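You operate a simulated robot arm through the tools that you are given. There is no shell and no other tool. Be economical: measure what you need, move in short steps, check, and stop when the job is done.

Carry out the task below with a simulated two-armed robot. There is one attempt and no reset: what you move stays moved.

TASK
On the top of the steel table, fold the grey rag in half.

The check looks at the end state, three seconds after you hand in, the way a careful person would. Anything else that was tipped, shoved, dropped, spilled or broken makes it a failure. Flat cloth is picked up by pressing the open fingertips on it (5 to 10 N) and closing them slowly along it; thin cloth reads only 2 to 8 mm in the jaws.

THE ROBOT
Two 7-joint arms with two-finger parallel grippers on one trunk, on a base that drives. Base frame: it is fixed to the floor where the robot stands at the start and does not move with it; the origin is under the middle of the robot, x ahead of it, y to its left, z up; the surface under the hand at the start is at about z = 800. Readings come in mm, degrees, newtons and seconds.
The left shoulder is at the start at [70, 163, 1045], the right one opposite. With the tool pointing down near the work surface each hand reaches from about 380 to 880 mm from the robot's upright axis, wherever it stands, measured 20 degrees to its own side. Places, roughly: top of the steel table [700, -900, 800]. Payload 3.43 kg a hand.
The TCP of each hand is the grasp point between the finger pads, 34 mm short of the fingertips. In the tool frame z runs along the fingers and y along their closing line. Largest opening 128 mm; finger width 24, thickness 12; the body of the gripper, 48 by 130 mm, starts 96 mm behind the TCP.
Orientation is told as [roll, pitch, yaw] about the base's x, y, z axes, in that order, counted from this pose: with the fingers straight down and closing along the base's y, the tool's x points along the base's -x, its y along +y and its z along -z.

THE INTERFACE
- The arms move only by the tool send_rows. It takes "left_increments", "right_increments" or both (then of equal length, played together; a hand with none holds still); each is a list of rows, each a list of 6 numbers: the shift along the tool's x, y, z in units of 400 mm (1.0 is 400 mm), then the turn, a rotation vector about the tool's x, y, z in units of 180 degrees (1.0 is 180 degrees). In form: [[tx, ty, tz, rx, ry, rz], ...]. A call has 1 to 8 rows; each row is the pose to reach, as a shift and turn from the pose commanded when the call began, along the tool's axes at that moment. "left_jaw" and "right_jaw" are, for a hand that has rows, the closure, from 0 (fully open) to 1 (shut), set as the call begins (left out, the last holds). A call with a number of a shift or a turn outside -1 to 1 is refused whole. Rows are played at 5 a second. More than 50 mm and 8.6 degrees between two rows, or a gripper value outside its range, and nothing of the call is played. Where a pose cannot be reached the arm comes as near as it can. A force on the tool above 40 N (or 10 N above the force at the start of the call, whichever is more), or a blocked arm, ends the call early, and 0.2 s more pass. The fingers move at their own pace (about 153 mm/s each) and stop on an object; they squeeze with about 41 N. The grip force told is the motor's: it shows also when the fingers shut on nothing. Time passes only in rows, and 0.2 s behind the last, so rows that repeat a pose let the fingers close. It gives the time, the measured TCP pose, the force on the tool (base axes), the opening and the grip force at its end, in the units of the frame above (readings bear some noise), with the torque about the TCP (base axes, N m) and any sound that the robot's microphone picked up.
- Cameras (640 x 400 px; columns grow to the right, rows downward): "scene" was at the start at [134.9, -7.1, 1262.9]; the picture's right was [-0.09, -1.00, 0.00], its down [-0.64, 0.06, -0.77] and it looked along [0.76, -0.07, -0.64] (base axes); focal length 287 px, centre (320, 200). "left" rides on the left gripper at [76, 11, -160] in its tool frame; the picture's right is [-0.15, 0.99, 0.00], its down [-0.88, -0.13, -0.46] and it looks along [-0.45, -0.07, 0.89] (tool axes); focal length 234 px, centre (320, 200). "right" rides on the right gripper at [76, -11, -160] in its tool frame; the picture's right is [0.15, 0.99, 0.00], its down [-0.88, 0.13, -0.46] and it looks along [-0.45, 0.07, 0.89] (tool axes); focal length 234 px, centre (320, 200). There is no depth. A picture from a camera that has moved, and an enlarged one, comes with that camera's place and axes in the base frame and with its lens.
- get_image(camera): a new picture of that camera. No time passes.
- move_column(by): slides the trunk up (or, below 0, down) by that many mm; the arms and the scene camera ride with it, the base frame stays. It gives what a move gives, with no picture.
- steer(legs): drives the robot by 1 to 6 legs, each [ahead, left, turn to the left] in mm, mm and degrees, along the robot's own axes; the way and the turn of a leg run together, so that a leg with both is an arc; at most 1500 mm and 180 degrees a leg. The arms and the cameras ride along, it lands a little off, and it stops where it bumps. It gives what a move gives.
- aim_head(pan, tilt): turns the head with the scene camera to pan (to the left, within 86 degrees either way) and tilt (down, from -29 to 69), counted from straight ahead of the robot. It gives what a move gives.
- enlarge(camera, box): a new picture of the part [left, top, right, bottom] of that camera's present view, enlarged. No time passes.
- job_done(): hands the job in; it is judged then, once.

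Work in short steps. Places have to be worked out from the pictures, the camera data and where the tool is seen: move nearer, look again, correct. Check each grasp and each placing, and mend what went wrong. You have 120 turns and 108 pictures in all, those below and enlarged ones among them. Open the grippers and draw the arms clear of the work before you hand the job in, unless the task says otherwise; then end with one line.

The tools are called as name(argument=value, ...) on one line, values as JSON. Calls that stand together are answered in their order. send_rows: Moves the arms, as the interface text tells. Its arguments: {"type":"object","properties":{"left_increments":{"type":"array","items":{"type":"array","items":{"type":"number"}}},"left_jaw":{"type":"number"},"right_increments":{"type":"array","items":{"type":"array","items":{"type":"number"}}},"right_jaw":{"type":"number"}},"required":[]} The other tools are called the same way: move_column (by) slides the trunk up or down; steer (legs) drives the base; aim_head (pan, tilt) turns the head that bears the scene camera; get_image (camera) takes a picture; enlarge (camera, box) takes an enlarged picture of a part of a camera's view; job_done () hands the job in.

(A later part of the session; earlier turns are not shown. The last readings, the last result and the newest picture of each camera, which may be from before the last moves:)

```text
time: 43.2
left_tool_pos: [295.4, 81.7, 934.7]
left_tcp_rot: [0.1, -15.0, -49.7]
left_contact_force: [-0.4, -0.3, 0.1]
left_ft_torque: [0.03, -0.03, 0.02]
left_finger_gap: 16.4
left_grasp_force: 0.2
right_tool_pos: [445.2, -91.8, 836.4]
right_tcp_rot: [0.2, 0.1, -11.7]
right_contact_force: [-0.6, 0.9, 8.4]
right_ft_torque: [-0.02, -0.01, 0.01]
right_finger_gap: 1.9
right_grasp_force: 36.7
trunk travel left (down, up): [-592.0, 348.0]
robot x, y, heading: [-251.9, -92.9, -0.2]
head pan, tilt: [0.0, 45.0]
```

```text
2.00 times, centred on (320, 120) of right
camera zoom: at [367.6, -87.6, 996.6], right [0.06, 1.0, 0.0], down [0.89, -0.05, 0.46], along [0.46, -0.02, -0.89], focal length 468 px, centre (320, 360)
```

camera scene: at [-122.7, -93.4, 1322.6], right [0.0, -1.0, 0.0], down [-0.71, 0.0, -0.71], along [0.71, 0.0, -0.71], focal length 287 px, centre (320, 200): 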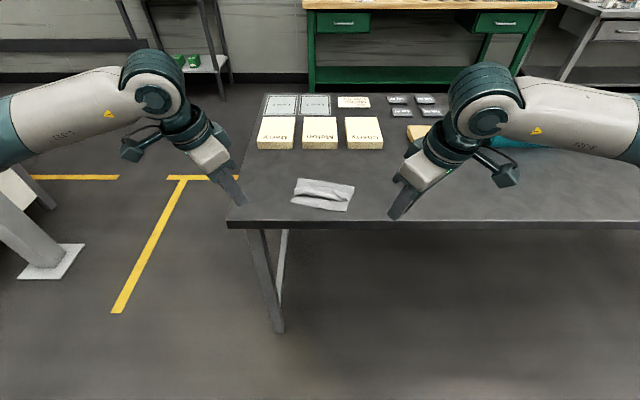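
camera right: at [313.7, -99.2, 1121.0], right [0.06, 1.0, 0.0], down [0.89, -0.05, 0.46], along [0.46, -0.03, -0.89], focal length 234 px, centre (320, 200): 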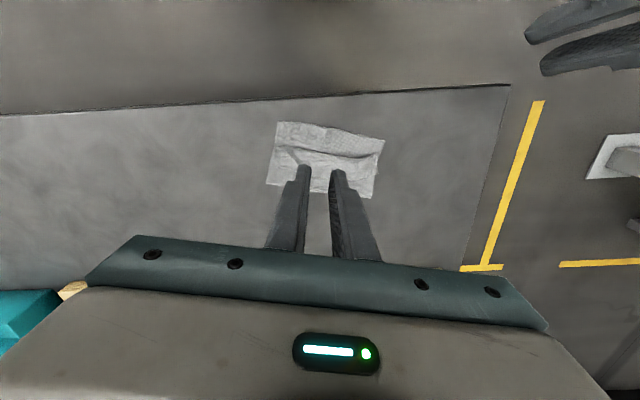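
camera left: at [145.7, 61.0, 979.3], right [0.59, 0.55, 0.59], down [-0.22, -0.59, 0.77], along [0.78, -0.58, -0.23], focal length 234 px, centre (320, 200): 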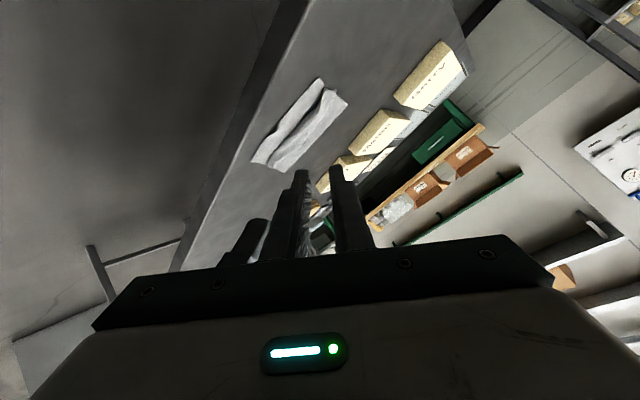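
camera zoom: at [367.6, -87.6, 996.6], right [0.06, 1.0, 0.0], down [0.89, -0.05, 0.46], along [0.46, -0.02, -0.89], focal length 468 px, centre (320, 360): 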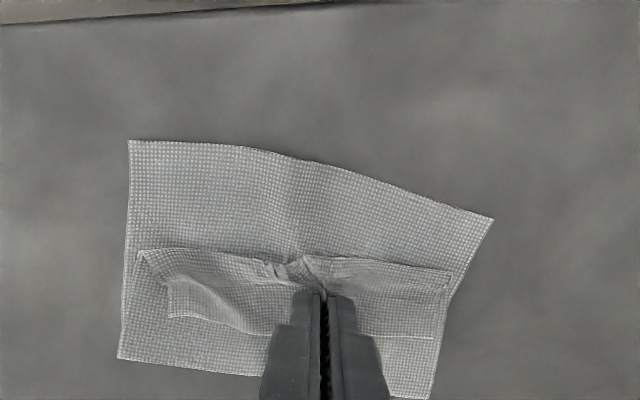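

Gap 1.9 mm — one doubled layer, so only the flap is pinched. I lift 30 mm while moving 10 mm back and look.

send_rows(right_increments=[[0, 0, -0.02, 0, 0, 0], [0.01, 0, -0.04, 0, 0, 0], [0.02, 0, -0.06, 0, 0, 0], [0.03, 0, -0.075, 0, 0, 0]])

enlarge(camera="right", box=[160, 20, 480, 220])

enlarge(camera="scene", box=[240, 140, 400, 240])

```text
time: 44.2
left_tool_pos: [297.4, 80.7, 934.4]
left_tcp_rot: [0.0, -15.0, -49.8]
left_contact_force: [0.0, 0.0, -0.6]
left_ft_torque: [-0.01, 0.05, 0.03]
left_finger_gap: 16.6
left_grasp_force: 0.1
right_tool_pos: [434.3, -88.9, 865.9]
right_tcp_rot: [0.1, 0.0, -11.6]
right_contact_force: [0.9, 0.4, -0.3]
right_ft_torque: [-0.01, 0.01, 0.0]
right_finger_gap: 2.3
right_grasp_force: 36.7
trunk travel left (down, up): [-592.0, 348.0]
robot x, y, heading: [-249.5, -93.1, 0.3]
head pan, tilt: [0.0, 45.0]
```

```text
2.00 times, centred on (320, 120) of right
camera zoom: at [356.3, -85.5, 1026.0], right [0.06, 1.0, 0.0], down [0.89, -0.05, 0.46], along [0.46, -0.02, -0.89], focal length 468 px, centre (320, 360)
```

zoom: 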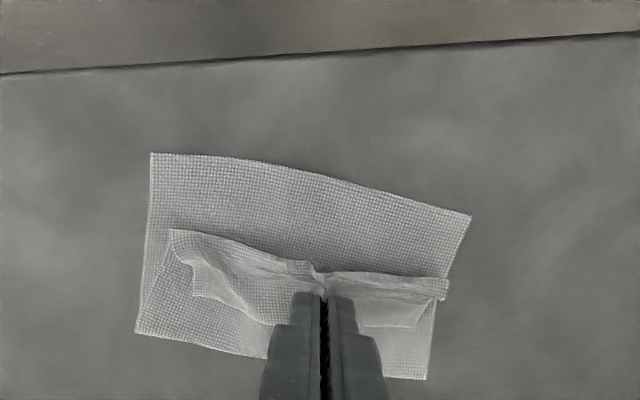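

```text
4.00 times, centred on (320, 190) of scene
camera zoom: at [-122.8, -93.5, 1322.6], right [0.0, -1.0, 0.0], down [-0.71, 0.0, -0.71], along [0.71, 0.0, -0.71], focal length 1149 px, centre (320, 240)
```

zoom: 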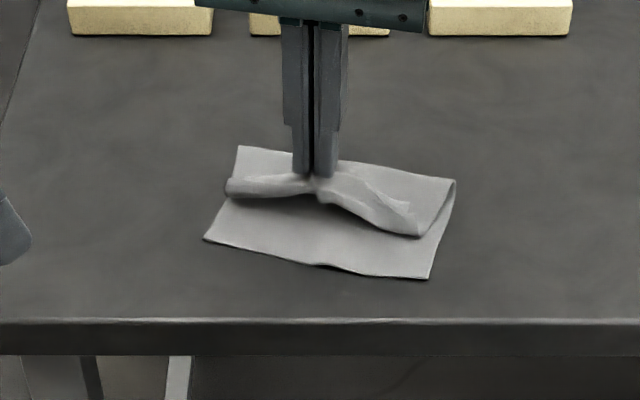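

The flap comes up nicely. I now roll the hand (pitch 48°) as it moves back, so the flap turns over instead of doubling.

send_rows(right_increments=[[0.0137, 0, 0, 0, -0.0444, 0], [0.0273, 0, 0.001, 0, -0.0889, 0], [0.041, 0, 0.002, 0, -0.1333, 0], [0.0547, 0, 0.004, 0, -0.1778, 0], [0.0683, 0, 0.006, 0, -0.2222, 0], [0.082, 0, 0.008, 0, -0.2667, 0]])

get_image(camera="right")

enlarge(camera="scene", box=[240, 140, 400, 240])

```text
time: 45.6
left_tool_pos: [297.2, 80.3, 934.9]
left_tcp_rot: [0.1, -14.9, -49.7]
left_contact_force: [-0.5, 0.1, 0.6]
left_ft_torque: [-0.01, -0.03, -0.03]
left_finger_gap: 16.9
left_grasp_force: 0.0
right_tool_pos: [403.1, -82.1, 863.0]
right_tcp_rot: [0.1, -48.1, -11.9]
right_contact_force: [-0.4, 0.0, -0.5]
right_ft_torque: [0.0, 0.02, -0.02]
right_finger_gap: 1.7
right_grasp_force: 36.3
trunk travel left (down, up): [-592.0, 348.0]
robot x, y, heading: [-253.7, -97.8, 0.1]
head pan, tilt: [0.0, 45.0]
```

```text
46 pictures are left
camera right: at [232.7, -59.7, 912.8], right [0.1, 0.99, -0.11], down [0.27, 0.08, 0.96], along [0.96, -0.13, -0.26], focal length 234 px, centre (320, 200)
```

right: 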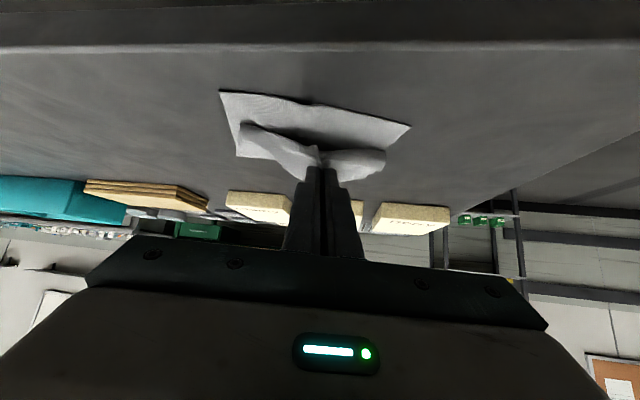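

```text
4.00 times, centred on (320, 190) of scene
camera zoom: at [-122.6, -93.0, 1322.6], right [0.0, -1.0, 0.0], down [-0.71, 0.0, -0.71], along [0.71, 0.0, -0.71], focal length 1149 px, centre (320, 240)
```

zoom: 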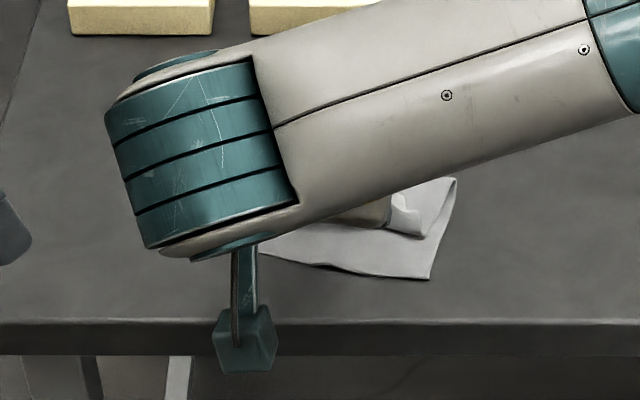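

Continuing: pitch on to ~92° while lowering and moving back ~16 mm; the palm and camera stay in front of the table edge.

send_rows(right_increments=[[0.02, 0, 0.005, 0, -0.0407, 0], [0.041, 0, 0.011, 0, -0.0815, 0], [0.061, 0, 0.016, 0, -0.1222, 0], [0.081, 0, 0.022, 0, -0.163, 0], [0.102, 0, 0.027, 0, -0.2037, 0], [0.122, 0, 0.0325, 0, -0.2444, 0]])

get_image(camera="scene")

get_image(camera="left")

get_image(camera="right")

```text
time: 47.0
left_tool_pos: [295.4, 81.3, 935.3]
left_tcp_rot: [0.0, -15.1, -49.7]
left_contact_force: [-0.6, -0.6, -0.4]
left_ft_torque: [-0.01, -0.02, 0.02]
left_finger_gap: 16.5
left_grasp_force: 0.0
right_tool_pos: [380.0, -77.3, 819.2]
right_tcp_rot: [179.3, -88.0, 169.0]
right_contact_force: [0.0, 0.9, 0.7]
right_ft_torque: [-0.03, 0.01, -0.02]
right_finger_gap: 2.0
right_grasp_force: 36.3
trunk travel left (down, up): [-592.0, 348.0]
robot x, y, heading: [-254.2, -93.8, 0.3]
head pan, tilt: [0.0, 45.0]
```

```text
44 pictures are left
camera scene: at [-123.3, -90.8, 1322.7], right [0.0, -1.0, 0.0], down [-0.71, 0.0, -0.71], along [0.71, 0.0, -0.71], focal length 287 px, centre (320, 200)
```

scene: 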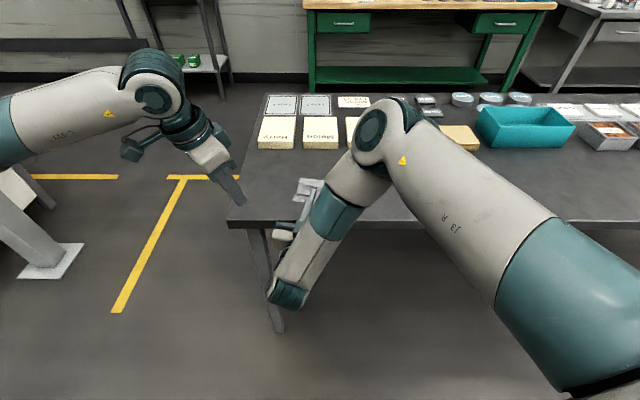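

```text
43 pictures are left
camera left: at [229.7, 177.3, 1069.5], right [0.85, 0.53, 0.04], down [0.37, -0.64, 0.67], along [0.38, -0.55, -0.74], focal length 234 px, centre (320, 200)
```

left: 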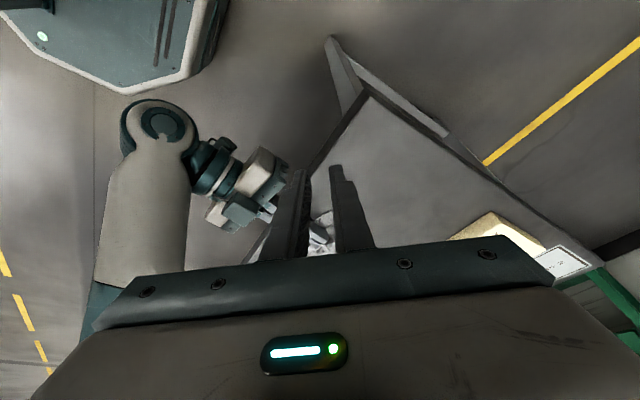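

```text
42 pictures are left
camera right: at [223.3, -55.8, 737.7], right [0.2, 0.97, -0.15], down [-0.45, 0.23, 0.86], along [0.87, -0.11, 0.48], focal length 234 px, centre (320, 200)
```

right: 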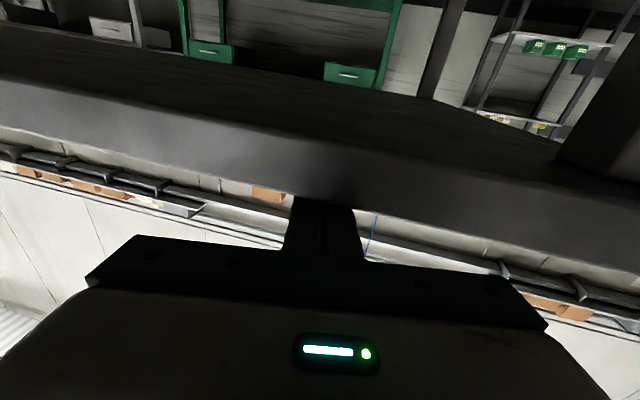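

enlarge(camera="scene", box=[260, 160, 360, 222])

```text
6.40 times, centred on (310, 191) of scene
camera zoom: at [-123.3, -90.8, 1322.7], right [0.0, -1.0, 0.0], down [-0.71, 0.0, -0.71], along [0.71, 0.0, -0.71], focal length 1839 px, centre (384, 258)
```

zoom: 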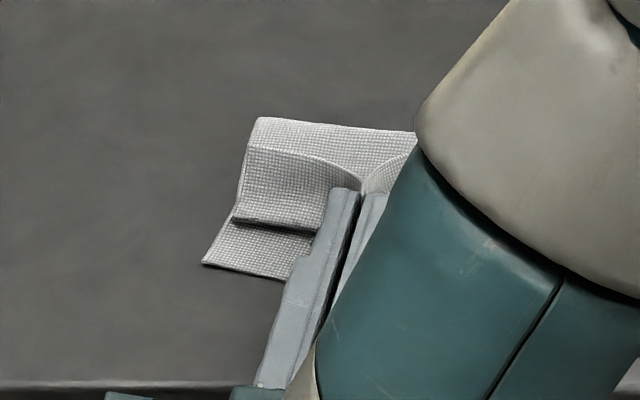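

The centre flap is upright but the ends remain curled. I lift 35 mm with a slight pull back to let the ends unroll, and look.

send_rows(right_increments=[[-0.03, 0, 0, 0, 0, 0], [-0.06, 0, -0.01, 0, 0, 0], [-0.0875, 0, -0.025, 0, 0, 0], [-0.0875, 0, -0.025, 0, 0, 0]])

enlarge(camera="scene", box=[260, 160, 360, 222])

enlarge(camera="left", box=[240, 150, 400, 250])

```text
time: 48.0
left_tool_pos: [296.3, 81.1, 934.0]
left_tcp_rot: [0.0, -15.0, -49.7]
left_contact_force: [-0.3, -0.7, -0.2]
left_ft_torque: [0.01, 0.0, -0.04]
left_finger_gap: 16.6
left_grasp_force: 0.0
right_tool_pos: [372.1, -76.2, 854.7]
right_tcp_rot: [177.1, -88.1, 171.2]
right_contact_force: [0.5, 0.9, 0.0]
right_ft_torque: [-0.01, 0.02, -0.02]
right_finger_gap: 1.7
right_grasp_force: 36.7
trunk travel left (down, up): [-592.0, 348.0]
robot x, y, heading: [-252.3, -92.9, 0.1]
head pan, tilt: [0.0, 45.0]
```

```text
6.40 times, centred on (310, 191) of scene
camera zoom: at [-122.3, -93.4, 1322.5], right [0.0, -1.0, 0.0], down [-0.71, 0.0, -0.71], along [0.71, 0.0, -0.71], focal length 1839 px, centre (384, 258)
```

zoom: 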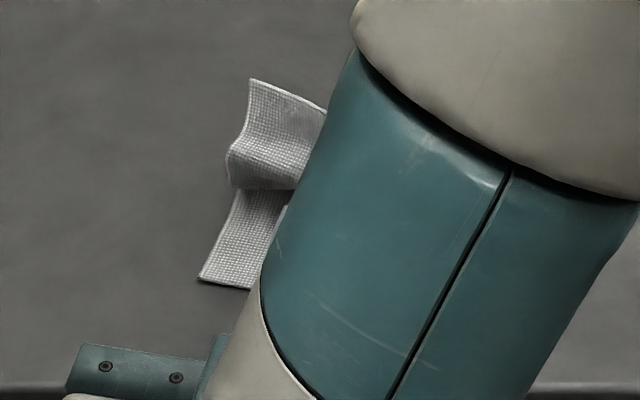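

```text
4.00 times, centred on (320, 200) of left
camera zoom: at [230.6, 175.0, 1069.7], right [0.85, 0.53, 0.04], down [0.37, -0.64, 0.67], along [0.38, -0.55, -0.74], focal length 937 px, centre (320, 200)
```

zoom: 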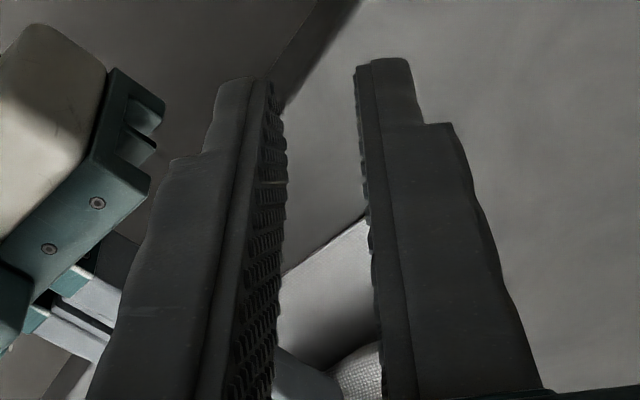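

The flap now stands upright along the edge. I tip it further over (another 25°) while lowering 20 mm.

send_rows(right_increments=[[0.0125, 0, -0.003, 0, -0.0347, 0], [0.025, 0, -0.006, 0, -0.0694, 0], [0.0375, 0, -0.009, 0, -0.104, 0], [0.05, 0, -0.0125, 0, -0.139, 0], [0.05, 0, -0.0125, 0, -0.139, 0]])

get_image(camera="scene")

enlarge(camera="scene", box=[260, 160, 360, 222])

```text
time: 49.2
left_tool_pos: [296.5, 79.7, 933.3]
left_tcp_rot: [0.0, -15.0, -49.7]
left_contact_force: [-0.1, 0.3, 0.4]
left_ft_torque: [-0.02, -0.03, -0.03]
left_finger_gap: 16.6
left_grasp_force: 0.0
right_tool_pos: [450.8, -10.3, 884.6]
right_tcp_rot: [176.9, -69.7, 168.8]
right_contact_force: [0.7, -0.2, -0.5]
right_ft_torque: [-0.02, -0.01, 0.02]
right_finger_gap: 2.0
right_grasp_force: 37.0
right hand out of reach, approached as far as the arm can: row 1, 2, 3, 4, 5
trunk travel left (down, up): [-592.0, 348.0]
robot x, y, heading: [-251.2, -97.1, 0.0]
head pan, tilt: [0.0, 45.0]
```

```text
38 pictures are left
camera scene: at [-122.3, -93.5, 1322.5], right [0.0, -1.0, 0.0], down [-0.71, 0.0, -0.71], along [0.71, 0.0, -0.71], focal length 287 px, centre (320, 200)
```

scene: 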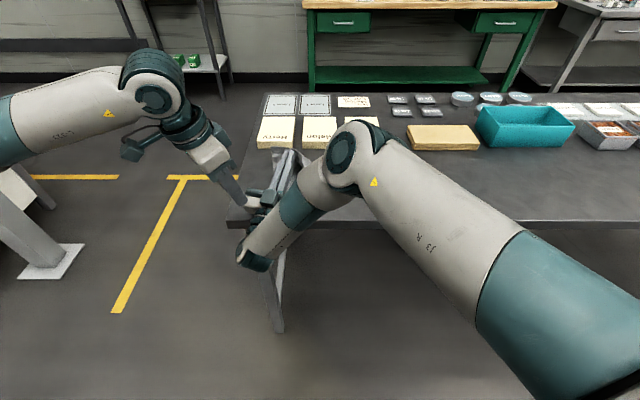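

```text
6.40 times, centred on (310, 191) of scene
camera zoom: at [-122.3, -93.5, 1322.5], right [0.0, -1.0, 0.0], down [-0.71, 0.0, -0.71], along [0.71, 0.0, -0.71], focal length 1839 px, centre (384, 258)
```

zoom: 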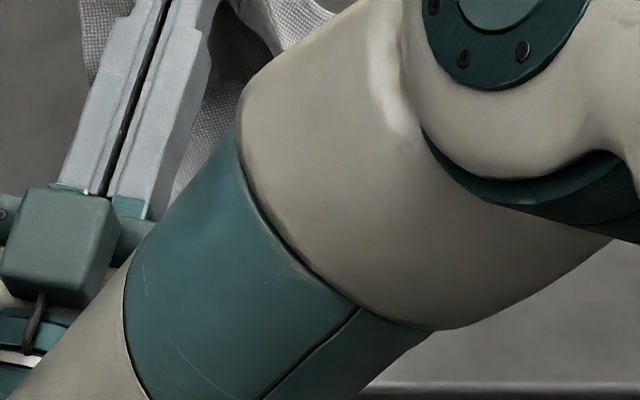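

That pose was out of reach and the arm swung off 80 mm to +x/+y with the cloth. I look at the state before moving anything.

get_image(camera="left")

get_image(camera="right")

```text
36 pictures are left
camera left: at [230.6, 174.9, 1069.7], right [0.85, 0.53, 0.04], down [0.37, -0.64, 0.67], along [0.38, -0.55, -0.74], focal length 234 px, centre (320, 200)
```

left: 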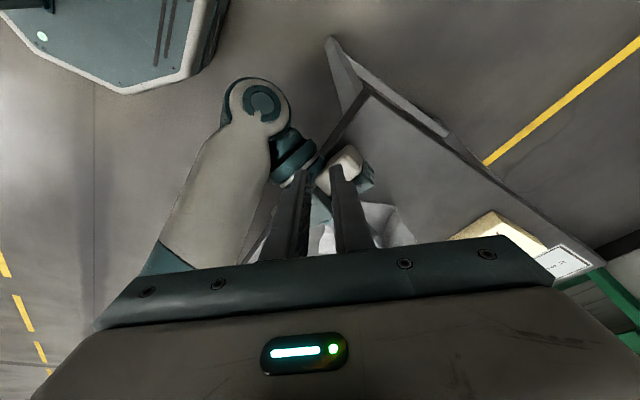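

```text
35 pictures are left
camera right: at [327.0, 11.3, 758.3], right [0.29, 0.95, -0.12], down [-0.68, 0.29, 0.67], along [0.67, -0.11, 0.73], focal length 234 px, centre (320, 200)
```

right: 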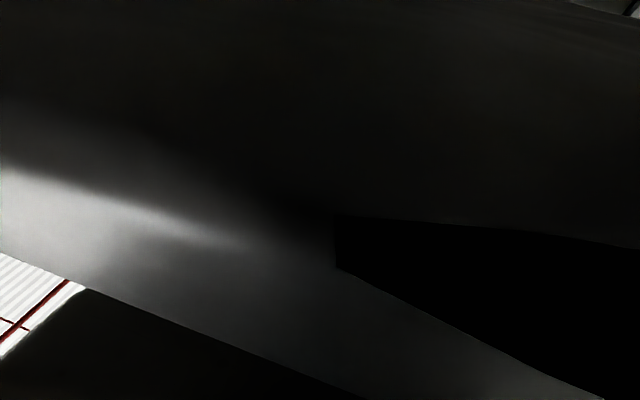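

The right hand's camera sits right at the table's front edge. I back the base 60 mm (which brings the cloth back too), then raise the trunk.

steer(legs=[[-60, 0, 0]])

move_column(by=60)

get_image(camera="scene")

```text
time: 50.2
left_tool_pos: [236.5, 81.8, 933.5]
left_tcp_rot: [0.1, -15.1, -49.7]
left_contact_force: [-0.8, 0.0, -0.2]
left_ft_torque: [0.0, -0.02, 0.01]
left_finger_gap: 16.7
left_grasp_force: 0.0
right_tool_pos: [390.8, -10.9, 884.4]
right_tcp_rot: [176.9, -69.7, 168.9]
right_contact_force: [-0.7, 0.7, 0.1]
right_ft_torque: [-0.02, 0.01, 0.03]
right_finger_gap: 1.8
right_grasp_force: 36.4
trunk travel left (down, up): [-592.0, 348.0]
robot x, y, heading: [-310.9, -93.5, 0.1]
head pan, tilt: [0.0, 45.0]
```

```text
time: 51.2
left_tool_pos: [238.7, 80.3, 994.7]
left_tcp_rot: [0.0, -14.9, -49.7]
left_contact_force: [-0.1, -0.5, 0.1]
left_ft_torque: [0.0, -0.02, 0.01]
left_finger_gap: 16.5
left_grasp_force: 0.2
right_tool_pos: [391.7, -10.3, 944.2]
right_tcp_rot: [177.0, -69.7, 168.8]
right_contact_force: [0.2, -0.4, 0.1]
right_ft_torque: [-0.03, -0.01, 0.03]
right_finger_gap: 1.9
right_grasp_force: 36.5
trunk travel left (down, up): [-652.0, 288.0]
robot x, y, heading: [-313.1, -93.6, 0.0]
head pan, tilt: [0.0, 45.0]
```

```text
34 pictures are left
camera scene: at [-180.9, -93.3, 1382.5], right [0.0, -1.0, 0.0], down [-0.71, 0.0, -0.71], along [0.71, 0.0, -0.71], focal length 287 px, centre (320, 200)
```

scene: 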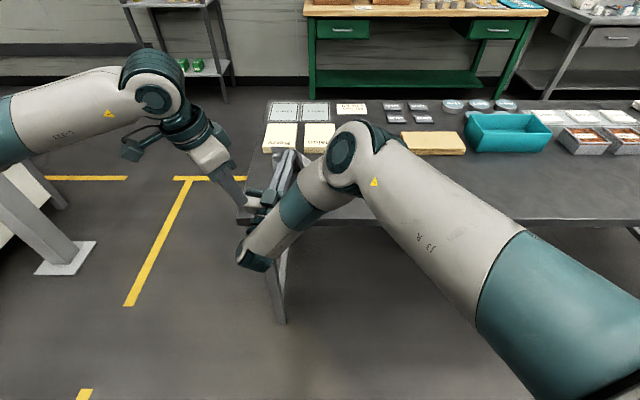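

The rag is now held by the middle of its far edge, hanging. The cleanest mend is to lay it out flat again and redo the fold with grips closing parallel to the edge. I first rotate the hand back toward pointing down and to y≈-90.

send_rows(right_increments=[[-0.007, -0.025, 0.009, 0, 0.0444, 0], [-0.013, -0.05, 0.018, 0, 0.0889, 0], [-0.02, -0.075, 0.027, 0, 0.1333, 0], [-0.027, -0.1, 0.037, 0, 0.1778, 0], [-0.033, -0.125, 0.046, 0, 0.2222, 0], [-0.04, -0.15, 0.055, 0, 0.2667, 0], [-0.047, -0.175, 0.064, 0, 0.3111, 0], [-0.053, -0.2, 0.073, 0, 0.3556, 0]])

get_image(camera="scene")

```text
time: 53.0
left_tool_pos: [237.9, 80.5, 994.1]
left_tcp_rot: [0.0, -15.0, -49.6]
left_contact_force: [-1.1, -0.5, -0.2]
left_ft_torque: [0.01, -0.01, -0.01]
left_finger_gap: 16.4
left_grasp_force: 0.0
right_tool_pos: [391.3, -93.6, 972.3]
right_tcp_rot: [1.6, -46.0, -15.1]
right_contact_force: [-0.4, -0.2, 0.1]
right_ft_torque: [-0.03, 0.0, 0.02]
right_finger_gap: 1.9
right_grasp_force: 36.9
trunk travel left (down, up): [-652.0, 288.0]
robot x, y, heading: [-313.7, -95.9, 0.1]
head pan, tilt: [0.0, 45.0]
```

```text
33 pictures are left
camera scene: at [-181.0, -94.6, 1382.5], right [0.0, -1.0, 0.0], down [-0.71, 0.0, -0.71], along [0.71, 0.0, -0.71], focal length 287 px, centre (320, 200)
```

scene: 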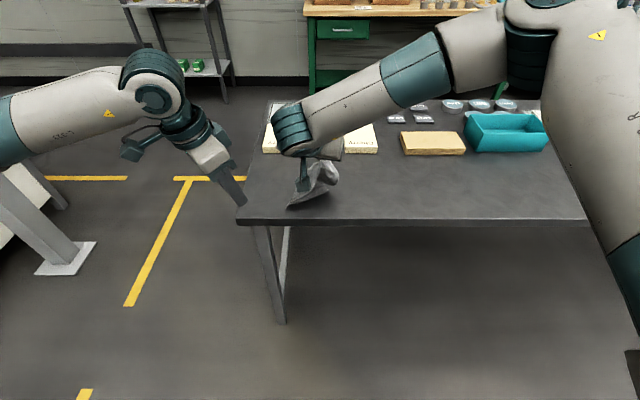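

The rag hangs from the hand, bottom on the table at x≈390. I turn the hand to pointing down, then lay the cloth out by driving forward and lowering in turns.

send_rows(right_increments=[[-0.008, 0, 0.004, 0, 0.0426, 0], [-0.016, 0, 0.007, 0, 0.0852, 0], [-0.024, 0, 0.011, 0, 0.1278, 0], [-0.033, 0, 0.015, 0, 0.1704, 0], [-0.041, 0, 0.018, 0, 0.213, 0], [-0.049, 0, 0.022, 0, 0.2556, 0]])

steer(legs=[[80, 0, 0]])

move_column(by=-50)

get_image(camera="scene")

```text
time: 54.4
left_tool_pos: [238.2, 80.7, 994.1]
left_tcp_rot: [0.1, -15.0, -49.7]
left_contact_force: [-0.5, -0.3, 0.6]
left_ft_torque: [0.02, 0.01, -0.01]
left_finger_gap: 16.6
left_grasp_force: 0.1
right_tool_pos: [412.2, -98.8, 981.5]
right_tcp_rot: [1.1, 0.1, -13.9]
right_contact_force: [0.2, 0.3, 0.2]
right_ft_torque: [0.0, -0.01, 0.02]
right_finger_gap: 1.8
right_grasp_force: 37.1
trunk travel left (down, up): [-652.0, 288.0]
robot x, y, heading: [-315.4, -95.8, 0.1]
head pan, tilt: [0.0, 45.0]
```

```text
time: 55.5
left_tool_pos: [318.2, 79.8, 994.4]
left_tcp_rot: [0.0, -15.0, -49.9]
left_contact_force: [0.4, 0.5, 0.2]
left_ft_torque: [0.01, 0.02, -0.01]
left_finger_gap: 16.5
left_grasp_force: 0.1
right_tool_pos: [491.2, -99.4, 981.2]
right_tcp_rot: [1.0, -0.1, -14.1]
right_contact_force: [0.6, 0.5, -0.6]
right_ft_torque: [0.01, 0.01, -0.02]
right_finger_gap: 2.2
right_grasp_force: 37.1
trunk travel left (down, up): [-652.0, 288.0]
robot x, y, heading: [-236.2, -95.9, 0.1]
head pan, tilt: [0.0, 45.0]
```

```text
time: 56.4
left_tool_pos: [317.4, 79.7, 944.4]
left_tcp_rot: [0.2, -15.0, -49.9]
left_contact_force: [-0.6, -0.9, -1.1]
left_ft_torque: [0.0, 0.0, 0.01]
left_finger_gap: 16.6
left_grasp_force: 0.1
right_tool_pos: [490.7, -99.4, 932.2]
right_tcp_rot: [1.1, -0.2, -14.1]
right_contact_force: [-0.8, -0.3, 0.0]
right_ft_torque: [-0.01, 0.0, 0.03]
right_finger_gap: 1.8
right_grasp_force: 36.5
trunk travel left (down, up): [-602.0, 338.0]
robot x, y, heading: [-231.9, -88.2, 0.1]
head pan, tilt: [0.0, 45.0]
```

```text
32 pictures are left
camera scene: at [-102.4, -93.7, 1332.7], right [0.0, -1.0, 0.0], down [-0.71, 0.0, -0.71], along [0.71, 0.0, -0.71], focal length 287 px, centre (320, 200)
```

scene: 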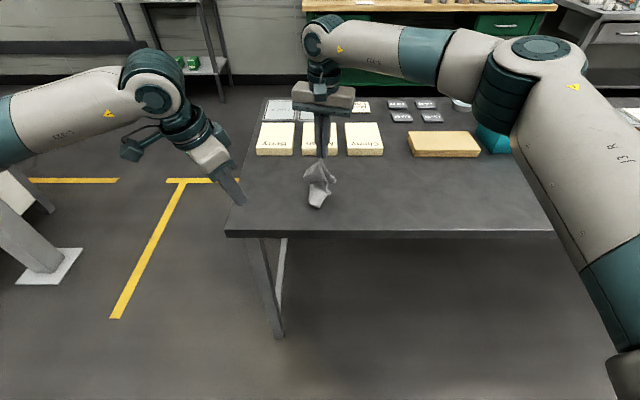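

The drape is narrow, but the cloth is springy. I continue laying it out.

steer(legs=[[45, 0, 0]])

move_column(by=-50)

steer(legs=[[30, 0, 0]])

move_column(by=-35)

get_image(camera="right")

```text
time: 57.3
left_tool_pos: [360.8, 79.9, 945.8]
left_tcp_rot: [0.0, -15.0, -49.7]
left_contact_force: [1.6, -0.2, 0.4]
left_ft_torque: [-0.01, -0.02, 0.01]
left_finger_gap: 16.4
left_grasp_force: 0.1
right_tool_pos: [534.9, -98.0, 933.4]
right_tcp_rot: [1.1, -0.1, -14.1]
right_contact_force: [0.6, 0.5, 0.0]
right_ft_torque: [-0.05, 0.03, 0.04]
right_finger_gap: 2.0
right_grasp_force: 36.5
trunk travel left (down, up): [-602.0, 338.0]
robot x, y, heading: [-188.7, -94.9, 0.1]
head pan, tilt: [0.0, 45.0]
```

```text
time: 58.2
left_tool_pos: [360.8, 81.2, 895.3]
left_tcp_rot: [0.0, -15.0, -49.6]
left_contact_force: [0.0, 0.3, 0.6]
left_ft_torque: [0.0, -0.03, 0.04]
left_finger_gap: 16.6
left_grasp_force: 0.0
right_tool_pos: [534.0, -97.7, 882.9]
right_tcp_rot: [1.0, -0.3, -14.1]
right_contact_force: [-0.7, -0.3, 0.2]
right_ft_torque: [-0.04, 0.0, -0.03]
right_finger_gap: 2.0
right_grasp_force: 36.9
trunk travel left (down, up): [-552.0, 388.0]
robot x, y, heading: [-191.4, -93.7, 0.4]
head pan, tilt: [0.0, 45.0]
```

```text
time: 59.0
left_tool_pos: [391.7, 81.1, 894.6]
left_tcp_rot: [0.0, -15.0, -49.6]
left_contact_force: [0.0, 0.0, 0.6]
left_ft_torque: [-0.02, -0.01, -0.01]
left_finger_gap: 16.6
left_grasp_force: 0.0
right_tool_pos: [564.6, -97.7, 881.3]
right_tcp_rot: [1.0, -0.2, -14.0]
right_contact_force: [-0.3, -0.1, 0.1]
right_ft_torque: [-0.03, 0.01, 0.04]
right_finger_gap: 1.7
right_grasp_force: 36.6
trunk travel left (down, up): [-552.0, 388.0]
robot x, y, heading: [-158.1, -93.6, 0.0]
head pan, tilt: [0.0, 45.0]
```

```text
time: 59.8
left_tool_pos: [390.0, 80.9, 860.8]
left_tcp_rot: [0.1, -15.1, -49.7]
left_contact_force: [0.3, -0.8, -0.4]
left_ft_torque: [0.0, -0.06, 0.0]
left_finger_gap: 16.6
left_grasp_force: 0.1
right_tool_pos: [563.0, -98.4, 847.6]
right_tcp_rot: [1.1, -0.2, -14.1]
right_contact_force: [-0.3, 0.5, 1.0]
right_ft_torque: [0.0, -0.02, -0.01]
right_finger_gap: 1.9
right_grasp_force: 37.3
trunk travel left (down, up): [-517.0, 423.0]
robot x, y, heading: [-162.1, -93.4, 0.4]
head pan, tilt: [0.0, 45.0]
```

```text
31 pictures are left
camera right: at [484.7, -93.0, 1007.0], right [0.1, 0.99, 0.02], down [0.88, -0.1, 0.46], along [0.46, -0.03, -0.89], focal length 234 px, centre (320, 200)
```

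right: 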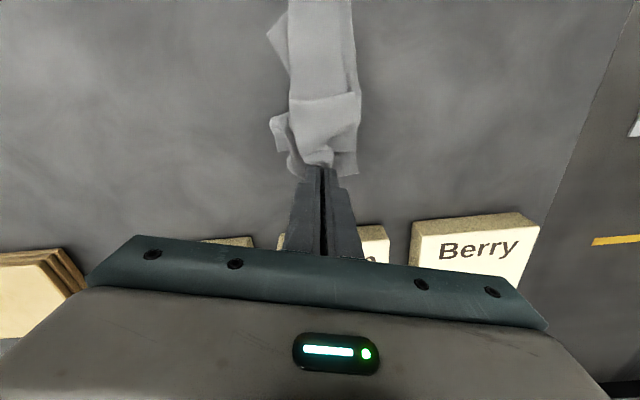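

The cloth has gathered into a narrow strip. I release it (lower 8 mm, open), rise with the trunk and look at how it relaxes.

send_rows(right_increments=[[0, 0, 0.02, 0, 0, 0], [0, 0, 0.02, 0, 0, 0]])

send_rows(right_increments=[[0, 0, 0, 0, 0, 0], [0, 0, 0, 0, 0, 0]], right_jaw=0.75)

move_column(by=110)

steer(legs=[[-150, 0, 0]])

get_image(camera="right")

enlarge(camera="right", box=[220, 40, 420, 165])

```text
time: 60.4
left_tool_pos: [390.7, 80.3, 859.5]
left_tcp_rot: [0.1, -14.9, -49.6]
left_contact_force: [-0.1, 0.6, -0.4]
left_ft_torque: [0.02, 0.0, -0.01]
left_finger_gap: 17.0
left_grasp_force: 0.0
right_tool_pos: [564.6, -97.9, 839.3]
right_tcp_rot: [1.1, -0.2, -14.0]
right_contact_force: [0.2, 0.1, 1.1]
right_ft_torque: [0.01, 0.0, 0.0]
right_finger_gap: 1.6
right_grasp_force: 36.8
trunk travel left (down, up): [-517.0, 423.0]
robot x, y, heading: [-157.7, -92.4, 0.0]
head pan, tilt: [0.0, 45.0]
```

```text
time: 61.0
left_tool_pos: [390.6, 80.8, 859.3]
left_tcp_rot: [0.0, -15.0, -49.7]
left_contact_force: [-0.8, 0.3, -1.1]
left_ft_torque: [-0.02, -0.03, 0.0]
left_finger_gap: 16.5
left_grasp_force: 0.1
right_tool_pos: [564.8, -98.4, 838.8]
right_tcp_rot: [1.2, -0.2, -13.9]
right_contact_force: [0.1, -0.1, 0.0]
right_ft_torque: [-0.01, -0.03, 0.02]
right_finger_gap: 32.0
right_grasp_force: 0.1
trunk travel left (down, up): [-517.0, 423.0]
robot x, y, heading: [-160.6, -93.0, 0.0]
head pan, tilt: [0.0, 45.0]
```

```text
time: 62.5
left_tool_pos: [391.7, 80.5, 969.3]
left_tcp_rot: [0.0, -15.0, -49.6]
left_contact_force: [0.9, -0.3, 1.0]
left_ft_torque: [0.0, 0.03, -0.03]
left_finger_gap: 16.5
left_grasp_force: 0.0
right_tool_pos: [565.0, -98.0, 948.1]
right_tcp_rot: [1.2, -0.3, -14.0]
right_contact_force: [0.3, 0.3, 0.9]
right_ft_torque: [-0.02, 0.02, -0.02]
right_finger_gap: 32.0
right_grasp_force: 0.1
trunk travel left (down, up): [-627.0, 313.0]
robot x, y, heading: [-164.3, -92.9, 0.2]
head pan, tilt: [0.0, 45.0]
```

```text
time: 63.8
left_tool_pos: [239.3, 80.8, 968.6]
left_tcp_rot: [0.0, -15.0, -49.7]
left_contact_force: [0.2, 0.4, 0.1]
left_ft_torque: [0.02, -0.04, 0.03]
left_finger_gap: 16.7
left_grasp_force: 0.1
right_tool_pos: [412.8, -96.9, 948.7]
right_tcp_rot: [1.0, -0.2, -14.0]
right_contact_force: [0.0, -0.1, -0.5]
right_ft_torque: [-0.01, -0.02, -0.01]
right_finger_gap: 32.0
right_grasp_force: 0.0
trunk travel left (down, up): [-627.0, 313.0]
robot x, y, heading: [-311.9, -88.8, 0.0]
head pan, tilt: [0.0, 45.0]
```

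```text
30 pictures are left
camera right: at [334.2, -91.9, 1108.3], right [0.1, 1.0, 0.02], down [0.88, -0.09, 0.46], along [0.46, -0.03, -0.89], focal length 234 px, centre (320, 200)
```

right: 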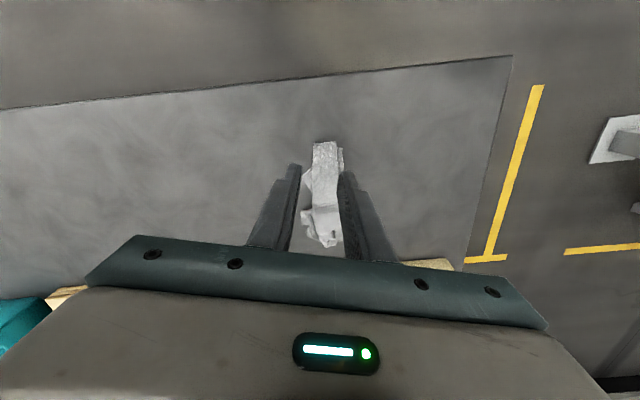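

```text
3.20 times, centred on (320, 102) of right
camera zoom: at [334.2, -91.9, 1108.3], right [0.1, 1.0, 0.02], down [0.88, -0.09, 0.46], along [0.46, -0.03, -0.89], focal length 749 px, centre (320, 512)
```

zoom: 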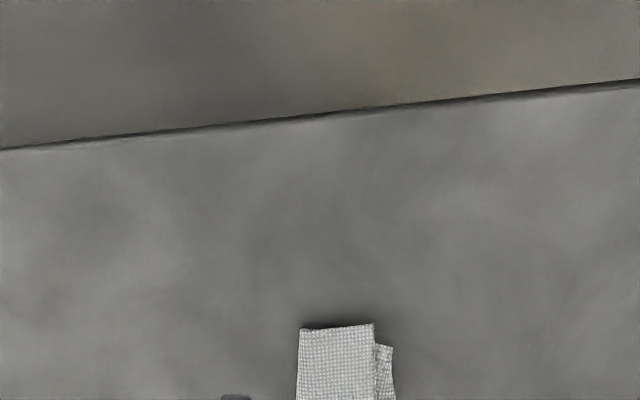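

enlarge(camera="right", box=[236, 140, 412, 250])

enlarge(camera="scene", box=[250, 110, 410, 210])

```text
3.64 times, centred on (324, 195) of right
camera zoom: at [334.2, -91.9, 1108.3], right [0.1, 1.0, 0.02], down [0.88, -0.09, 0.46], along [0.46, -0.03, -0.89], focal length 852 px, centre (306, 218)
```

zoom: 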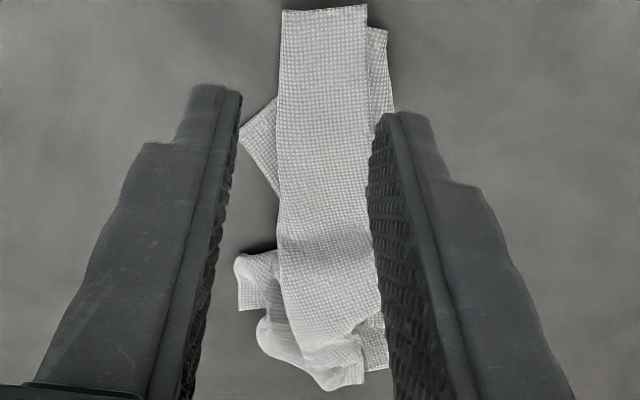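

```text
4.00 times, centred on (330, 160) of scene
camera zoom: at [-180.2, -93.4, 1357.5], right [0.0, -1.0, 0.0], down [-0.71, 0.0, -0.71], along [0.71, 0.0, -0.71], focal length 1149 px, centre (280, 360)
```

zoom: 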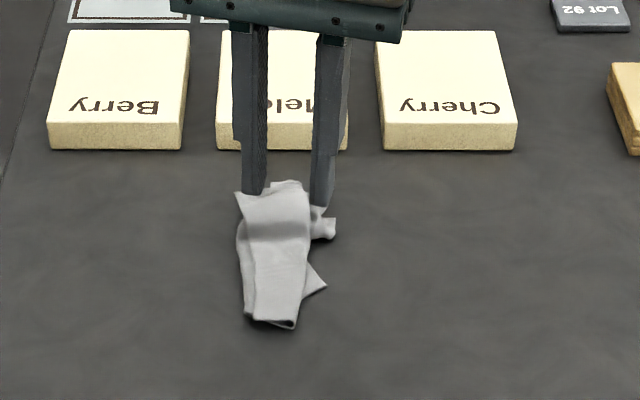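

The rag is gathered to a ~35 mm strip with side layers tucked beneath and sticking out a little on both sides at x≈447 (y≈-117 and -68). I'll use the gripper as a spreader: press one finger on each protruding side and open slowly. First I position above.

send_rows(right_increments=[[-0.03, 0.01, 0.03, 0, 0, -0.039], [-0.06, 0.02, 0.08, 0, 0, -0.078], [-0.08, 0.033, 0.15, 0, 0, -0.078], [-0.08, 0.033, 0.235, 0, 0, -0.078]], right_jaw=0.695)

enlarge(camera="right", box=[200, 60, 440, 210])

```text
time: 64.8
left_tool_pos: [238.5, 80.7, 969.8]
left_tcp_rot: [0.0, -15.1, -49.6]
left_contact_force: [0.9, -0.5, -0.7]
left_ft_torque: [0.0, 0.02, -0.03]
left_finger_gap: 16.7
left_grasp_force: 0.0
right_tool_pos: [449.6, -90.3, 853.4]
right_tcp_rot: [0.9, -0.4, 0.3]
right_contact_force: [-0.5, 0.2, 0.0]
right_ft_torque: [0.01, 0.0, 0.01]
right_finger_gap: 39.1
right_grasp_force: 0.1
trunk travel left (down, up): [-627.0, 313.0]
robot x, y, heading: [-314.1, -94.5, 0.2]
head pan, tilt: [0.0, 45.0]
```

```text
2.67 times, centred on (320, 135) of right
camera zoom: at [371.3, -103.1, 1013.0], right [-0.15, 0.99, 0.02], down [0.88, 0.12, 0.46], along [0.46, 0.08, -0.89], focal length 624 px, centre (320, 373)
```

zoom: 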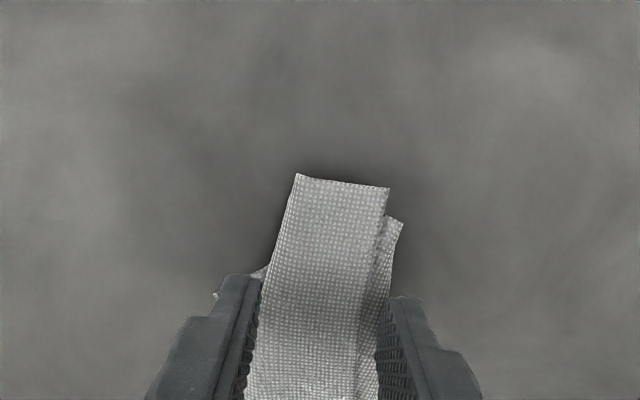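

The fingers are over both protruding sides. I narrow slightly to 36 mm, lower to contact.

send_rows(right_increments=[[0, 0, 0.015, 0, 0, 0], [0, 0, 0.03, 0, 0, 0], [0, 0, 0.041, 0, 0, 0], [0, 0, 0.046, 0, 0, 0]], right_jaw=0.72)

```text
time: 65.8
left_tool_pos: [238.2, 80.9, 969.4]
left_tcp_rot: [0.2, -15.0, -49.6]
left_contact_force: [0.8, 0.2, -0.2]
left_ft_torque: [0.05, -0.02, -0.02]
left_finger_gap: 16.5
left_grasp_force: 0.1
right_tool_pos: [448.5, -89.0, 836.5]
right_tcp_rot: [1.0, -0.5, 0.1]
right_contact_force: [1.2, 0.0, 2.7]
right_ft_torque: [-0.02, 0.01, 0.01]
right_finger_gap: 35.8
right_grasp_force: 0.1
trunk travel left (down, up): [-627.0, 313.0]
robot x, y, heading: [-312.0, -95.3, 0.1]
head pan, tilt: [0.0, 45.0]
```

Contact 2.7 N. I press 1.2 mm more and open in steps.

send_rows(right_increments=[[0, 0, 0.003, 0, 0, 0]], right_jaw=0.64)

send_rows(right_increments=[[0, 0, 0, 0, 0, 0]], right_jaw=0.56)

send_rows(right_increments=[[0, 0, 0, 0, 0, 0]], right_jaw=0.48)

enlarge(camera="right", box=[160, 20, 480, 220])

```text
time: 66.2
left_tool_pos: [237.8, 82.2, 969.9]
left_tcp_rot: [0.1, -15.1, -49.7]
left_contact_force: [0.9, -0.2, -0.5]
left_ft_torque: [-0.01, -0.01, -0.02]
left_finger_gap: 16.6
left_grasp_force: 0.2
right_tool_pos: [448.1, -89.6, 837.5]
right_tcp_rot: [1.0, -0.6, 0.0]
right_contact_force: [2.1, 0.4, 7.1]
right_ft_torque: [-0.18, -0.06, 0.0]
right_finger_gap: 45.9
right_grasp_force: 0.1
trunk travel left (down, up): [-627.0, 313.0]
robot x, y, heading: [-312.5, -91.8, 0.1]
head pan, tilt: [0.0, 45.0]
```

```text
time: 66.6
left_tool_pos: [238.7, 82.0, 969.9]
left_tcp_rot: [0.1, -15.1, -49.7]
left_contact_force: [0.1, 0.0, 0.4]
left_ft_torque: [-0.01, -0.02, -0.01]
left_finger_gap: 16.5
left_grasp_force: 0.1
right_tool_pos: [446.7, -89.0, 836.1]
right_tcp_rot: [1.0, -0.4, 0.2]
right_contact_force: [1.2, 2.1, 10.6]
right_ft_torque: [-0.22, -0.07, 0.04]
right_finger_gap: 55.5
right_grasp_force: 0.0
trunk travel left (down, up): [-627.0, 313.0]
robot x, y, heading: [-310.5, -93.3, -0.1]
head pan, tilt: [0.0, 45.0]
```

```text
time: 67.0
left_tool_pos: [237.1, 81.8, 970.9]
left_tcp_rot: [0.1, -15.1, -49.5]
left_contact_force: [0.0, 0.1, 0.0]
left_ft_torque: [0.01, -0.01, 0.0]
left_finger_gap: 16.4
left_grasp_force: 0.1
right_tool_pos: [447.2, -88.7, 835.9]
right_tcp_rot: [1.0, -0.5, 0.1]
right_contact_force: [1.0, 1.4, 13.3]
right_ft_torque: [-0.34, -0.02, 0.07]
right_finger_gap: 65.3
right_grasp_force: 0.0
trunk travel left (down, up): [-627.0, 313.0]
robot x, y, heading: [-310.4, -93.1, 0.1]
head pan, tilt: [0.0, 45.0]
```

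```text
2.00 times, centred on (320, 120) of right
camera zoom: at [368.6, -103.0, 995.7], right [-0.15, 0.99, 0.02], down [0.88, 0.12, 0.47], along [0.46, 0.08, -0.88], focal length 468 px, centre (320, 360)
```

zoom: 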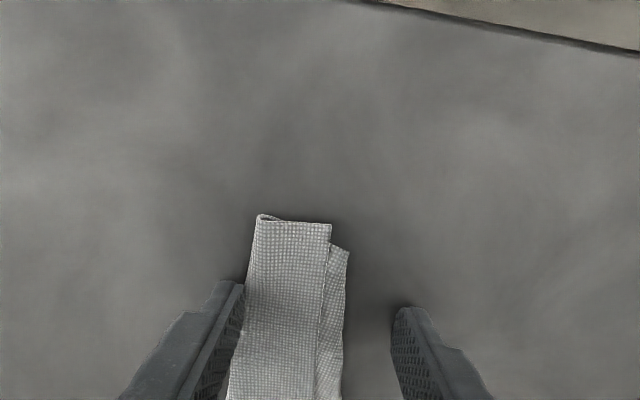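

Only the -y finger caught, moving the whole strip. A better idea: pinch just the top layer in the middle of the strip and lift, so the tucked side layers swing out by gravity, then lower. I raise, narrow the jaws to 20 mm and drive over the strip's middle (490,-106).

send_rows(right_increments=[[0, 0, -0.04, 0, 0, 0], [0, 0, -0.09, 0, 0, 0], [0, 0, -0.09, 0, 0, 0]], right_jaw=0.844)

steer(legs=[[42, -17, 0]])

enlarge(camera="right", box=[160, 40, 480, 240])

```text
time: 67.8
left_tool_pos: [238.7, 80.6, 969.6]
left_tcp_rot: [0.0, -15.0, -49.6]
left_contact_force: [0.5, -0.6, 0.6]
left_ft_torque: [0.0, -0.03, 0.0]
left_finger_gap: 16.4
left_grasp_force: 0.1
right_tool_pos: [448.4, -89.4, 870.6]
right_tcp_rot: [1.0, -0.4, 0.1]
right_contact_force: [0.4, 0.0, 0.7]
right_ft_torque: [-0.02, 0.0, 0.0]
right_finger_gap: 19.8
right_grasp_force: 0.0
trunk travel left (down, up): [-627.0, 313.0]
robot x, y, heading: [-311.3, -96.6, 0.4]
head pan, tilt: [0.0, 45.0]
```

```text
time: 68.7
left_tool_pos: [279.2, 64.8, 969.9]
left_tcp_rot: [0.0, -15.1, -49.6]
left_contact_force: [-0.4, 1.1, 0.4]
left_ft_torque: [0.01, 0.0, -0.02]
left_finger_gap: 16.4
left_grasp_force: 0.1
right_tool_pos: [487.5, -106.1, 871.9]
right_tcp_rot: [1.0, -0.6, 0.1]
right_contact_force: [-0.4, 0.8, 0.3]
right_ft_torque: [0.01, 0.03, -0.01]
right_finger_gap: 19.9
right_grasp_force: 0.1
trunk travel left (down, up): [-627.0, 313.0]
robot x, y, heading: [-273.2, -106.6, 0.2]
head pan, tilt: [0.0, 45.0]
```

```text
2.00 times, centred on (320, 140) of right
camera zoom: at [409.9, -119.2, 1031.1], right [-0.15, 0.99, 0.02], down [0.88, 0.12, 0.46], along [0.46, 0.08, -0.89], focal length 468 px, centre (320, 320)
```

zoom: 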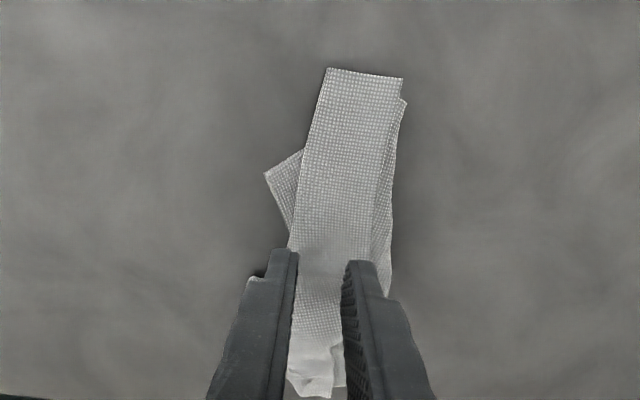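

Good alignment; I shift 5 mm to +y and lower to contact.

send_rows(right_increments=[[0, 0.012, 0.03, 0, 0, 0], [0, 0.012, 0.06, 0, 0, 0], [0, 0.012, 0.08, 0, 0, 0], [0, 0.012, 0.087, 0, 0, 0]])

```text
time: 69.7
left_tool_pos: [278.6, 65.0, 969.4]
left_tcp_rot: [0.0, -15.0, -49.6]
left_contact_force: [-0.7, -0.1, -0.2]
left_ft_torque: [0.02, -0.02, -0.01]
left_finger_gap: 16.8
left_grasp_force: 0.0
right_tool_pos: [488.3, -101.4, 837.3]
right_tcp_rot: [0.9, -0.5, 0.0]
right_contact_force: [-1.2, -0.7, 5.2]
right_ft_torque: [-0.02, 0.05, -0.01]
right_finger_gap: 19.8
right_grasp_force: 0.1
trunk travel left (down, up): [-627.0, 313.0]
robot x, y, heading: [-270.3, -110.3, 0.2]
head pan, tilt: [0.0, 45.0]
```

Contact 5 N. Closing in steps, then lifting.

send_rows(right_increments=[[0, 0, 0, 0, 0, 0]], right_jaw=0.9)

send_rows(right_increments=[[0, 0, 0, 0, 0, 0]], right_jaw=0.95)

send_rows(right_increments=[[0, 0, 0, 0, 0, 0], [0, 0, 0, 0, 0, 0]], right_jaw=1.0)

send_rows(right_increments=[[0, 0, -0.05, 0, 0, 0], [0, 0, -0.1, 0, 0, 0], [0, 0, -0.15, 0, 0, 0], [0, 0, -0.2, 0, 0, 0], [0, 0, -0.2, 0, 0, 0]])

enlarge(camera="scene", box=[240, 100, 400, 200])

```text
time: 70.1
left_tool_pos: [280.1, 63.7, 970.6]
left_tcp_rot: [0.1, -14.9, -49.5]
left_contact_force: [-0.2, -0.3, 0.3]
left_ft_torque: [0.03, 0.02, -0.04]
left_finger_gap: 16.9
left_grasp_force: 0.0
right_tool_pos: [488.7, -101.0, 837.3]
right_tcp_rot: [1.1, -0.5, 0.1]
right_contact_force: [-0.1, -0.2, 4.1]
right_ft_torque: [-0.03, 0.01, 0.03]
right_finger_gap: 12.1
right_grasp_force: 0.0
trunk travel left (down, up): [-627.0, 313.0]
robot x, y, heading: [-271.2, -112.9, 0.4]
head pan, tilt: [0.0, 45.0]
```

```text
time: 70.5
left_tool_pos: [278.4, 64.3, 969.2]
left_tcp_rot: [0.1, -15.0, -49.6]
left_contact_force: [0.2, -0.2, -1.2]
left_ft_torque: [0.04, 0.02, -0.01]
left_finger_gap: 16.8
left_grasp_force: 0.0
right_tool_pos: [487.3, -100.0, 837.5]
right_tcp_rot: [1.0, -0.5, 0.2]
right_contact_force: [0.2, -0.8, 4.4]
right_ft_torque: [-0.01, -0.02, 0.01]
right_finger_gap: 5.8
right_grasp_force: 0.0
trunk travel left (down, up): [-627.0, 313.0]
robot x, y, heading: [-271.7, -108.6, 0.1]
head pan, tilt: [0.0, 45.0]
```

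```text
time: 71.1
left_tool_pos: [279.5, 64.5, 970.5]
left_tcp_rot: [0.1, -15.0, -49.7]
left_contact_force: [0.2, 0.4, -0.3]
left_ft_torque: [-0.01, 0.01, -0.06]
left_finger_gap: 16.4
left_grasp_force: 0.2
right_tool_pos: [488.4, -99.1, 837.5]
right_tcp_rot: [1.0, -0.5, 0.2]
right_contact_force: [0.1, -0.1, 4.4]
right_ft_torque: [0.03, 0.04, 0.0]
right_finger_gap: 1.3
right_grasp_force: 36.1
trunk travel left (down, up): [-627.0, 313.0]
robot x, y, heading: [-270.1, -109.2, 0.0]
head pan, tilt: [0.0, 45.0]
```

```text
time: 72.3
left_tool_pos: [279.6, 65.2, 969.3]
left_tcp_rot: [0.0, -14.9, -49.6]
left_contact_force: [-0.1, 0.2, 0.3]
left_ft_torque: [-0.01, 0.01, -0.02]
left_finger_gap: 16.8
left_grasp_force: 0.1
right_tool_pos: [488.3, -101.6, 917.2]
right_tcp_rot: [0.9, -0.4, 0.1]
right_contact_force: [0.3, -0.3, -0.4]
right_ft_torque: [-0.02, -0.01, -0.02]
right_finger_gap: 1.4
right_grasp_force: 36.5
trunk travel left (down, up): [-627.0, 313.0]
robot x, y, heading: [-273.5, -108.9, 0.4]
head pan, tilt: [0.0, 45.0]
```

```text
4.00 times, centred on (320, 150) of scene
camera zoom: at [-139.2, -109.9, 1357.5], right [0.0, -1.0, 0.0], down [-0.71, 0.0, -0.71], along [0.71, 0.0, -0.71], focal length 1149 px, centre (320, 400)
```

zoom: 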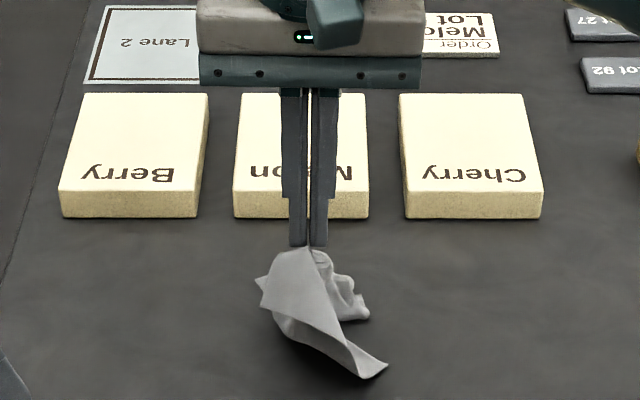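

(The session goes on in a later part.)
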